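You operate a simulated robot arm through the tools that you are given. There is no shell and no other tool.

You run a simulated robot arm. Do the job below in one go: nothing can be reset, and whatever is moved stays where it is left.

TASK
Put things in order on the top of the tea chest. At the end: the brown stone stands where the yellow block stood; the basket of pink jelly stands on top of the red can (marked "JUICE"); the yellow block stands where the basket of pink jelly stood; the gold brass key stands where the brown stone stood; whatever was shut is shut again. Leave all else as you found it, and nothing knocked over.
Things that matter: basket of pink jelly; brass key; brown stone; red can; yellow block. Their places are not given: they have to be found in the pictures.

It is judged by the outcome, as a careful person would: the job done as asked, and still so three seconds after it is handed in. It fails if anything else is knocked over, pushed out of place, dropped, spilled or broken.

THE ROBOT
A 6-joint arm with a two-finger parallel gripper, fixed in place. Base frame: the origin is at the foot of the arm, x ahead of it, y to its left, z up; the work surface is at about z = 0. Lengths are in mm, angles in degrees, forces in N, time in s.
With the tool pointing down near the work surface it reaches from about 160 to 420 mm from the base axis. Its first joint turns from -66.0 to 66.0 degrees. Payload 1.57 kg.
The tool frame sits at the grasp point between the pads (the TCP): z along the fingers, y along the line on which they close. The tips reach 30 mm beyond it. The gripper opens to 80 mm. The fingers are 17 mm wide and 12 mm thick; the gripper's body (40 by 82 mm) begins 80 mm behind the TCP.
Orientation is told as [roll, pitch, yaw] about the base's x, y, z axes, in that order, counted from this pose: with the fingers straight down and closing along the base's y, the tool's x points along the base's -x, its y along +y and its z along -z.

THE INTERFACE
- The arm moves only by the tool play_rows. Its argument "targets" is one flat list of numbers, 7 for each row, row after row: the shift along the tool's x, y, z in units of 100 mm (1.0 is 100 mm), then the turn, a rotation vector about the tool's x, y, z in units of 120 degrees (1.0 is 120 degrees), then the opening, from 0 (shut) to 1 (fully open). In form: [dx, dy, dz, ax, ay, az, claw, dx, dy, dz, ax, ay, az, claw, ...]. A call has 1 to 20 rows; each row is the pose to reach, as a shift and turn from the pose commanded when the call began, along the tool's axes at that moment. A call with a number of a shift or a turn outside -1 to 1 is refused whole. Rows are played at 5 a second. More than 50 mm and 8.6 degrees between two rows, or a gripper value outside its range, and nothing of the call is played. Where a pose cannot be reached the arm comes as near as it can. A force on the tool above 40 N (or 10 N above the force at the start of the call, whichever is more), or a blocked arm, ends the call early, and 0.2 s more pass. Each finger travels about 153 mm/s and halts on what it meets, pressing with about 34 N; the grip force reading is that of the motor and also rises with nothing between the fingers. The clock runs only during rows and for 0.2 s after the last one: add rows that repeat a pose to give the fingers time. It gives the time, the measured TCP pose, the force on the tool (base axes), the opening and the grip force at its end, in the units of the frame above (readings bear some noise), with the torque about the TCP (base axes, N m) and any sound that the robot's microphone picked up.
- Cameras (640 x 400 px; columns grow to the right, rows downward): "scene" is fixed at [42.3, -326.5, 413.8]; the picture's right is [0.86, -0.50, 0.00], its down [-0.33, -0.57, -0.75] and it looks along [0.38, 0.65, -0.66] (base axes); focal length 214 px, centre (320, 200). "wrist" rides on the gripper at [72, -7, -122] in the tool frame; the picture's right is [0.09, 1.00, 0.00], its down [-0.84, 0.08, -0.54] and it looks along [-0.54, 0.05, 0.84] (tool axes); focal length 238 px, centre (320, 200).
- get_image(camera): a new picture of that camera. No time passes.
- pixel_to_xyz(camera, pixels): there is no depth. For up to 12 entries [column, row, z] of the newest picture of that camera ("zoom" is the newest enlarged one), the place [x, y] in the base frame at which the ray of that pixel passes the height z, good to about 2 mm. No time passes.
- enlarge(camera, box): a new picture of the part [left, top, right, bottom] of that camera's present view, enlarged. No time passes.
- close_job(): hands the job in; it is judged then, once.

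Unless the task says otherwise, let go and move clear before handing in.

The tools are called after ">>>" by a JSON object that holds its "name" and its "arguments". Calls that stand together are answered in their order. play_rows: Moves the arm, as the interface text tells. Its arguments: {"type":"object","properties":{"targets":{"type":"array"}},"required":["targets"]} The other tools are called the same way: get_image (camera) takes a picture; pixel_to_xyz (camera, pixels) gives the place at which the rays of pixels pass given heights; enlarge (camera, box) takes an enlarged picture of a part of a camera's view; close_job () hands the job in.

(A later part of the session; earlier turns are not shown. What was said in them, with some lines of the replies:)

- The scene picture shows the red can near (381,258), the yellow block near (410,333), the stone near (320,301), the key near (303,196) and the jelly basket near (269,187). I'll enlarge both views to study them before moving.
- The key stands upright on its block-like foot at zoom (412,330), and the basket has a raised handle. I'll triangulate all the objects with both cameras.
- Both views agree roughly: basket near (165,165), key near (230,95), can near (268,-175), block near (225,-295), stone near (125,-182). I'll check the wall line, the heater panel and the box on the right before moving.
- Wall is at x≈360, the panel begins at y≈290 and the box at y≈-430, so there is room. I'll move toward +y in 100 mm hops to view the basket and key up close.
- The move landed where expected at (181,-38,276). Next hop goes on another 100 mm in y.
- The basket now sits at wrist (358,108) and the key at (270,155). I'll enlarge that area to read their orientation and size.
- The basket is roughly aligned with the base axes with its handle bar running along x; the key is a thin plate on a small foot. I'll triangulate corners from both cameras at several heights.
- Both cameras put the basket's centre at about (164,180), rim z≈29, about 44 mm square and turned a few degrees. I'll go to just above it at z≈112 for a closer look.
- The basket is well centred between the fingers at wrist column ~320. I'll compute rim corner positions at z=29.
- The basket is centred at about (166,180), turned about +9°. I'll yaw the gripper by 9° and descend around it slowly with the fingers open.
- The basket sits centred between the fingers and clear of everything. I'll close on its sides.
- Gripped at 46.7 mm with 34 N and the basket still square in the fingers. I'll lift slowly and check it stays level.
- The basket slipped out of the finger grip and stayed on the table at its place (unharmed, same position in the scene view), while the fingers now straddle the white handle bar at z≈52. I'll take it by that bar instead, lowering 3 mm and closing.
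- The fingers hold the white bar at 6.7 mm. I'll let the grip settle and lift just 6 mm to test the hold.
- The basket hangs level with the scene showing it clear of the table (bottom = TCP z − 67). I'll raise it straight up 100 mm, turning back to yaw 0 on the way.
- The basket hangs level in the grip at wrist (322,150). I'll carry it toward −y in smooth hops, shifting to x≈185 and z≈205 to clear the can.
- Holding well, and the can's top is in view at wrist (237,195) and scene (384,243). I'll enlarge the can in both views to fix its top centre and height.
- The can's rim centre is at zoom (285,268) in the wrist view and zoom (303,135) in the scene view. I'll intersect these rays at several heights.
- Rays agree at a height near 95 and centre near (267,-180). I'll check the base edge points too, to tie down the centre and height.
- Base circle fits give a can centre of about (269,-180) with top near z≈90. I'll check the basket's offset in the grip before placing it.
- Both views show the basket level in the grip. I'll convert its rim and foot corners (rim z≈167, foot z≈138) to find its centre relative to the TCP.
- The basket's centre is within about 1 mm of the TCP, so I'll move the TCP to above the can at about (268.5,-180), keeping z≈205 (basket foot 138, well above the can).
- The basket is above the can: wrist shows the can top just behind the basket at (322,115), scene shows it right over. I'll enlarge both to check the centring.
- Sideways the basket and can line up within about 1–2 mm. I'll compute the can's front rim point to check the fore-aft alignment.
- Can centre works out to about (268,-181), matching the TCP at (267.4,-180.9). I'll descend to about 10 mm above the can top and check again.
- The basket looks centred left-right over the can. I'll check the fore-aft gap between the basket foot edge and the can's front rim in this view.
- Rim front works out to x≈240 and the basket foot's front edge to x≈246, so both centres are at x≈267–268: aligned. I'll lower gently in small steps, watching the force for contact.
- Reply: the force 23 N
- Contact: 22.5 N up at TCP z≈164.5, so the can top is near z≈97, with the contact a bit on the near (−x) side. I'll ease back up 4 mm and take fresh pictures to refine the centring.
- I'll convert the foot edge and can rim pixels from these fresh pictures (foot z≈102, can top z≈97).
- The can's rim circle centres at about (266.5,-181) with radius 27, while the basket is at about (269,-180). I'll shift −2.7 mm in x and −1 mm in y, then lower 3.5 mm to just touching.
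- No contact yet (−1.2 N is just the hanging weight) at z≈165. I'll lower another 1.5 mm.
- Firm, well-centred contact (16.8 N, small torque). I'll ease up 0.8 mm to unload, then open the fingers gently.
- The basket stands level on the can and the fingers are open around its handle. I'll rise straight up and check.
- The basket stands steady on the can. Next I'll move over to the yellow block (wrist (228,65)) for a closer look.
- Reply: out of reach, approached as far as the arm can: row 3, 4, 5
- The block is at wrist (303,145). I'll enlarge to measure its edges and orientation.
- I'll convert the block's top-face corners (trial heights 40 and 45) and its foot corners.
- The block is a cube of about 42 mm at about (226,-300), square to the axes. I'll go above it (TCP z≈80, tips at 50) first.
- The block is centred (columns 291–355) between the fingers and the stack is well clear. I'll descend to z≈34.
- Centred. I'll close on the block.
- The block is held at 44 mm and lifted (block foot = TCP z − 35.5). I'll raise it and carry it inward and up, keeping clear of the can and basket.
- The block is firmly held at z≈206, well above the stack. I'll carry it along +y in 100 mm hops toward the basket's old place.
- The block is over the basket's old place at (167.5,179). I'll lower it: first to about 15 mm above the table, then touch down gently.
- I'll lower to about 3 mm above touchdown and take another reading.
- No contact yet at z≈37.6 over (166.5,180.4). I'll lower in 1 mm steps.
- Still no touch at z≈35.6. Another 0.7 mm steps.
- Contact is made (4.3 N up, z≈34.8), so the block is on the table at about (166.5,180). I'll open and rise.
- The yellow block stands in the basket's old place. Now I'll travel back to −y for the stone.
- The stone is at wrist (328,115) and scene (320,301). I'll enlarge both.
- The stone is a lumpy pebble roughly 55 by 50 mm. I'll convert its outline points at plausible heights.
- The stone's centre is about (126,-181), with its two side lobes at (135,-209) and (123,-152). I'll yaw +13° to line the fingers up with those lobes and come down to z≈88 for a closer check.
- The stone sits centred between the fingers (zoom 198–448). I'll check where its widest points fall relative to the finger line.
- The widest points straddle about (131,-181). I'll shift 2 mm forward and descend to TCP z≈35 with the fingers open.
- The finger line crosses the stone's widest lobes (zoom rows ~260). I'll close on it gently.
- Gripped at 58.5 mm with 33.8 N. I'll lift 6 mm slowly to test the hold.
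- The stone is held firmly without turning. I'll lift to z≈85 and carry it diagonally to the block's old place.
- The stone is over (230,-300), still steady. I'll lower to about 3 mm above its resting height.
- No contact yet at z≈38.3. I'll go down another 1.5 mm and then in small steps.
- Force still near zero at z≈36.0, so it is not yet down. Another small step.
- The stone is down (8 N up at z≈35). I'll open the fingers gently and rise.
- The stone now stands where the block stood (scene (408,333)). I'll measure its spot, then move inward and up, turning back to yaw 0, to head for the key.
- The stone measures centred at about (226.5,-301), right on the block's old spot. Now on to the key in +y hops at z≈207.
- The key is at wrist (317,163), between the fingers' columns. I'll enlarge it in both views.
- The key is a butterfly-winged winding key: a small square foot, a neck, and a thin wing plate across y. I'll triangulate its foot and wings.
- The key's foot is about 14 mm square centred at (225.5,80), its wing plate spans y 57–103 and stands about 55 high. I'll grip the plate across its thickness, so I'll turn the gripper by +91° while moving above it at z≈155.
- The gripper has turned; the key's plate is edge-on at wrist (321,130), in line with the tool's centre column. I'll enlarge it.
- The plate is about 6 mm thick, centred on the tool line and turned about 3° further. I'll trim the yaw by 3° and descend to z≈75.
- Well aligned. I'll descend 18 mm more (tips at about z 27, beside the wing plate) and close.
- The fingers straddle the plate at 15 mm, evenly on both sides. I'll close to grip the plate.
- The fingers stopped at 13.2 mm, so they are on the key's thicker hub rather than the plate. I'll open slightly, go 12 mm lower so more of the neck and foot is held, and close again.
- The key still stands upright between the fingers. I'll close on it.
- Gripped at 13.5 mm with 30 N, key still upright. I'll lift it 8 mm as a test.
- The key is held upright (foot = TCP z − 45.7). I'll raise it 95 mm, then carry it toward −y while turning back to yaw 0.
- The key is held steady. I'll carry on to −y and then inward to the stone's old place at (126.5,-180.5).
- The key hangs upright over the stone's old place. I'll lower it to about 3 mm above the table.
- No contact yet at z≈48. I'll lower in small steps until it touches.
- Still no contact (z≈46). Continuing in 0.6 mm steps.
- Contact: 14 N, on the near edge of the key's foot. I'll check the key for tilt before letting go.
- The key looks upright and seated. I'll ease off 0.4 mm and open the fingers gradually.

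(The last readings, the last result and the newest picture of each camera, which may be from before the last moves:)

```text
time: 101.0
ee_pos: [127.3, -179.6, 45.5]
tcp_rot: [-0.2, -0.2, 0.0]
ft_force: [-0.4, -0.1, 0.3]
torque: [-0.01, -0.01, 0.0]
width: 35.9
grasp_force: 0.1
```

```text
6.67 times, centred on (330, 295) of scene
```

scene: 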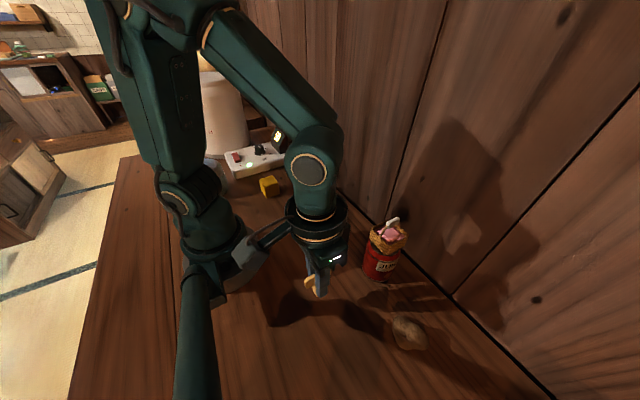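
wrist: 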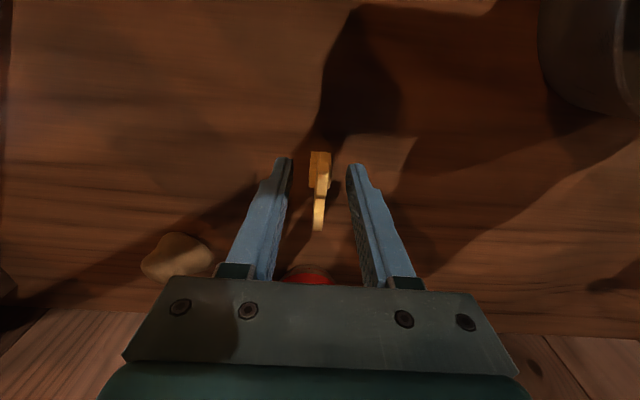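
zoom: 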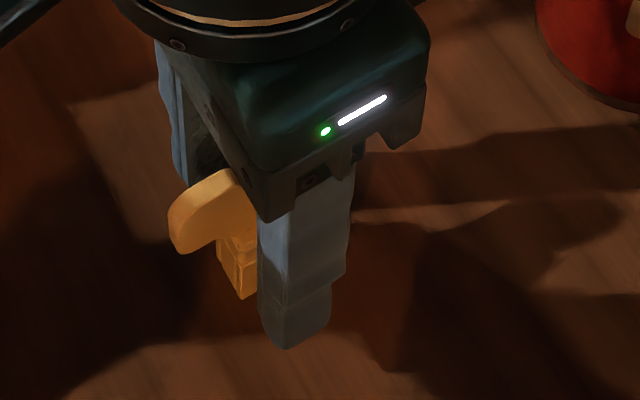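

The key stands on its own between the open fingers. I'll rise straight up and move clear.

>>> {"name": "play_rows", "arguments": {"targets": [0, 0, -0.08, 0, 0, 0, 0.45, 0, 0, -0.2, 0, 0, 0, 0.5, 0, 0, -0.38, 0, 0, 0, 0.6, 0, 0, -0.58, 0, 0, 0, 0.6, 0, 0, -0.78, 0, 0, 0, 0.8, 0, 0, -0.95, 0, 0, 0, 1, 0, 0, -0.95, 0, 0, 0, 1]}}

>>> {"name": "play_rows", "arguments": {"targets": [-0.12, 0.1, -0.15, 0, 0, 0, 1, -0.24, 0.3, -0.35, 0, 0, 0, 1, -0.36, 0.5, -0.55, 0, 0, 0, 1, -0.48, 0.75, -0.75, 0, 0, 0, 1, -0.55, 1, -0.9, 0, 0, 0, 1, -0.55, 1, -0.9, 0, 0, 0, 1]}}

>>> {"name": "get_image", "arguments": {"camera": "wrist"}}

>>> {"name": "get_image", "arguments": {"camera": "scene"}}

```text
time: 102.6
ee_pos: [125.8, -178.1, 143.6]
tcp_rot: [-0.1, -0.1, 0.0]
ft_force: [-0.3, 0.1, -0.6]
torque: [0.01, -0.03, -0.04]
width: 79.9
grasp_force: 0.1
```

```text
time: 104.0
ee_pos: [179.1, -78.7, 230.9]
tcp_rot: [-0.2, -0.2, 0.0]
ft_force: [0.9, -0.6, -0.4]
torque: [-0.01, -0.01, 0.02]
width: 80.2
grasp_force: 0.0
```

```text
taken
```

wrist: 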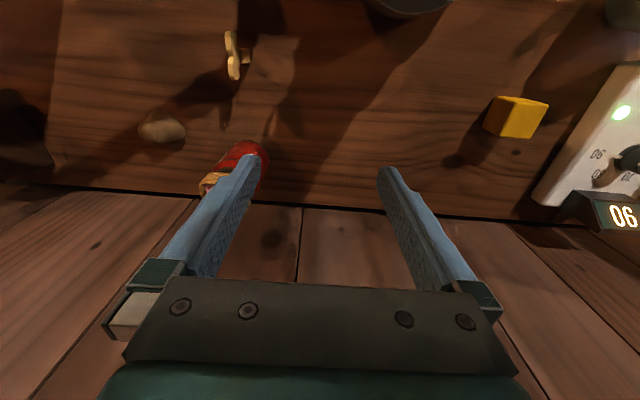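

```text
taken
```

scene: 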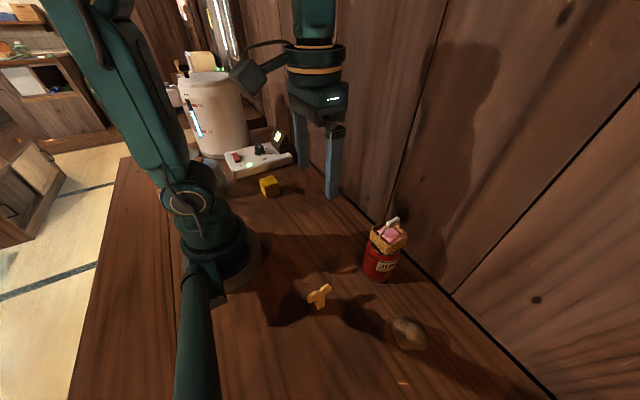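

Everything appears in place: key at scene (319,297), stone (408,333), block (269,187), basket on the can (388,235). I'll enlarge for a last check.

>>> {"name": "enlarge", "arguments": {"camera": "scene", "box": [290, 210, 450, 360]}}

>>> {"name": "enlarge", "arguments": {"camera": "scene", "box": [220, 120, 340, 220]}}

>>> {"name": "enlarge", "arguments": {"camera": "wrist", "box": [130, 20, 290, 200]}}

>>> {"name": "pixel_to_xyz", "arguments": {"camera": "scene", "pixels": [[319, 307, 0], [408, 335, 18], [267.7, 198.5, 0], [269, 186, 42]]}}

```text
2.67 times, centred on (370, 285) of scene
```

zoom: 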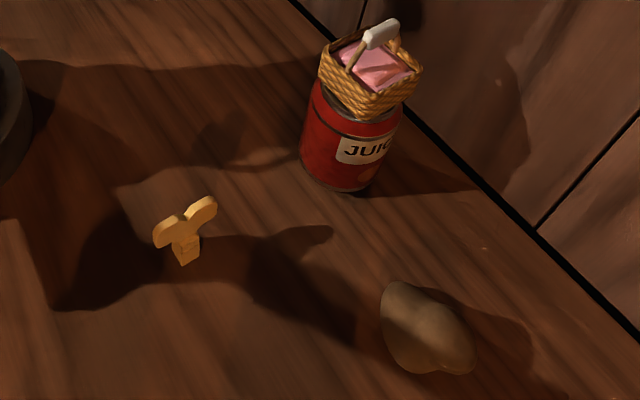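

```text
4.00 times, centred on (280, 170) of scene
```

zoom: 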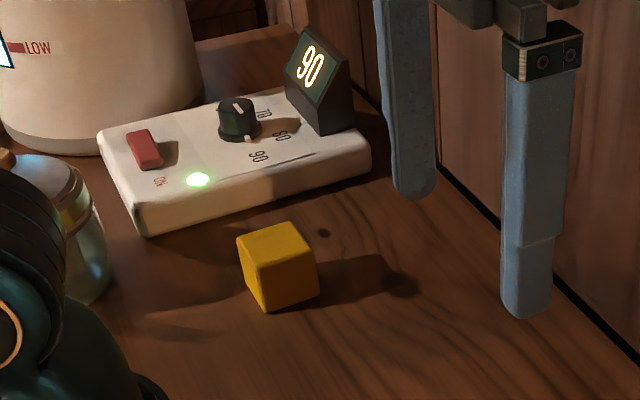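

```text
2.22 times, centred on (210, 110) of wrist
```

zoom: 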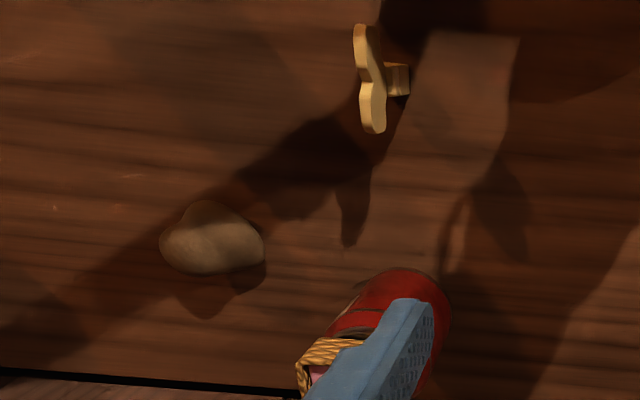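

```text
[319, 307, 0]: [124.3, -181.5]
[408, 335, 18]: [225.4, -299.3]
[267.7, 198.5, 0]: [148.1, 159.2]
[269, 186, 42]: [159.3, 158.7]
```

Both pictures show every piece in its asked place: the key upright at about (124,-181), the stone at about (225,-299), the block on the basket's old spot, and the basket level on the can. Nothing that was shut was opened, and the gripper is empty and clear, so I hand the job in.

>>> {"name": "close_job", "arguments": {}}

```text
The job is handed in.
```

The last pictures show everything in its asked place, with nothing knocked over, and I've handed the job in.

- **Basket of pink jelly:** it stands level on top of the red can. My first grip on its sides slipped without moving it, so I lifted it by the handle instead.
- **Yellow block:** it stands where the basket stood, at about (166, 180) mm. It sits square to the table rather than at the basket's slight angle.
- **Brown stone:** it stands where the yellow block stood, at about (226, -300) mm.
- **Brass key:** it stands upright where the stone stood, at about (125, -180) mm. It is turned about 90° from how it faced before, because I turned the gripper while carrying it.

I opened nothing, so there was nothing to shut again. The heater panel still read 90 with its light on. The gripper was empty and clear when I handed in.
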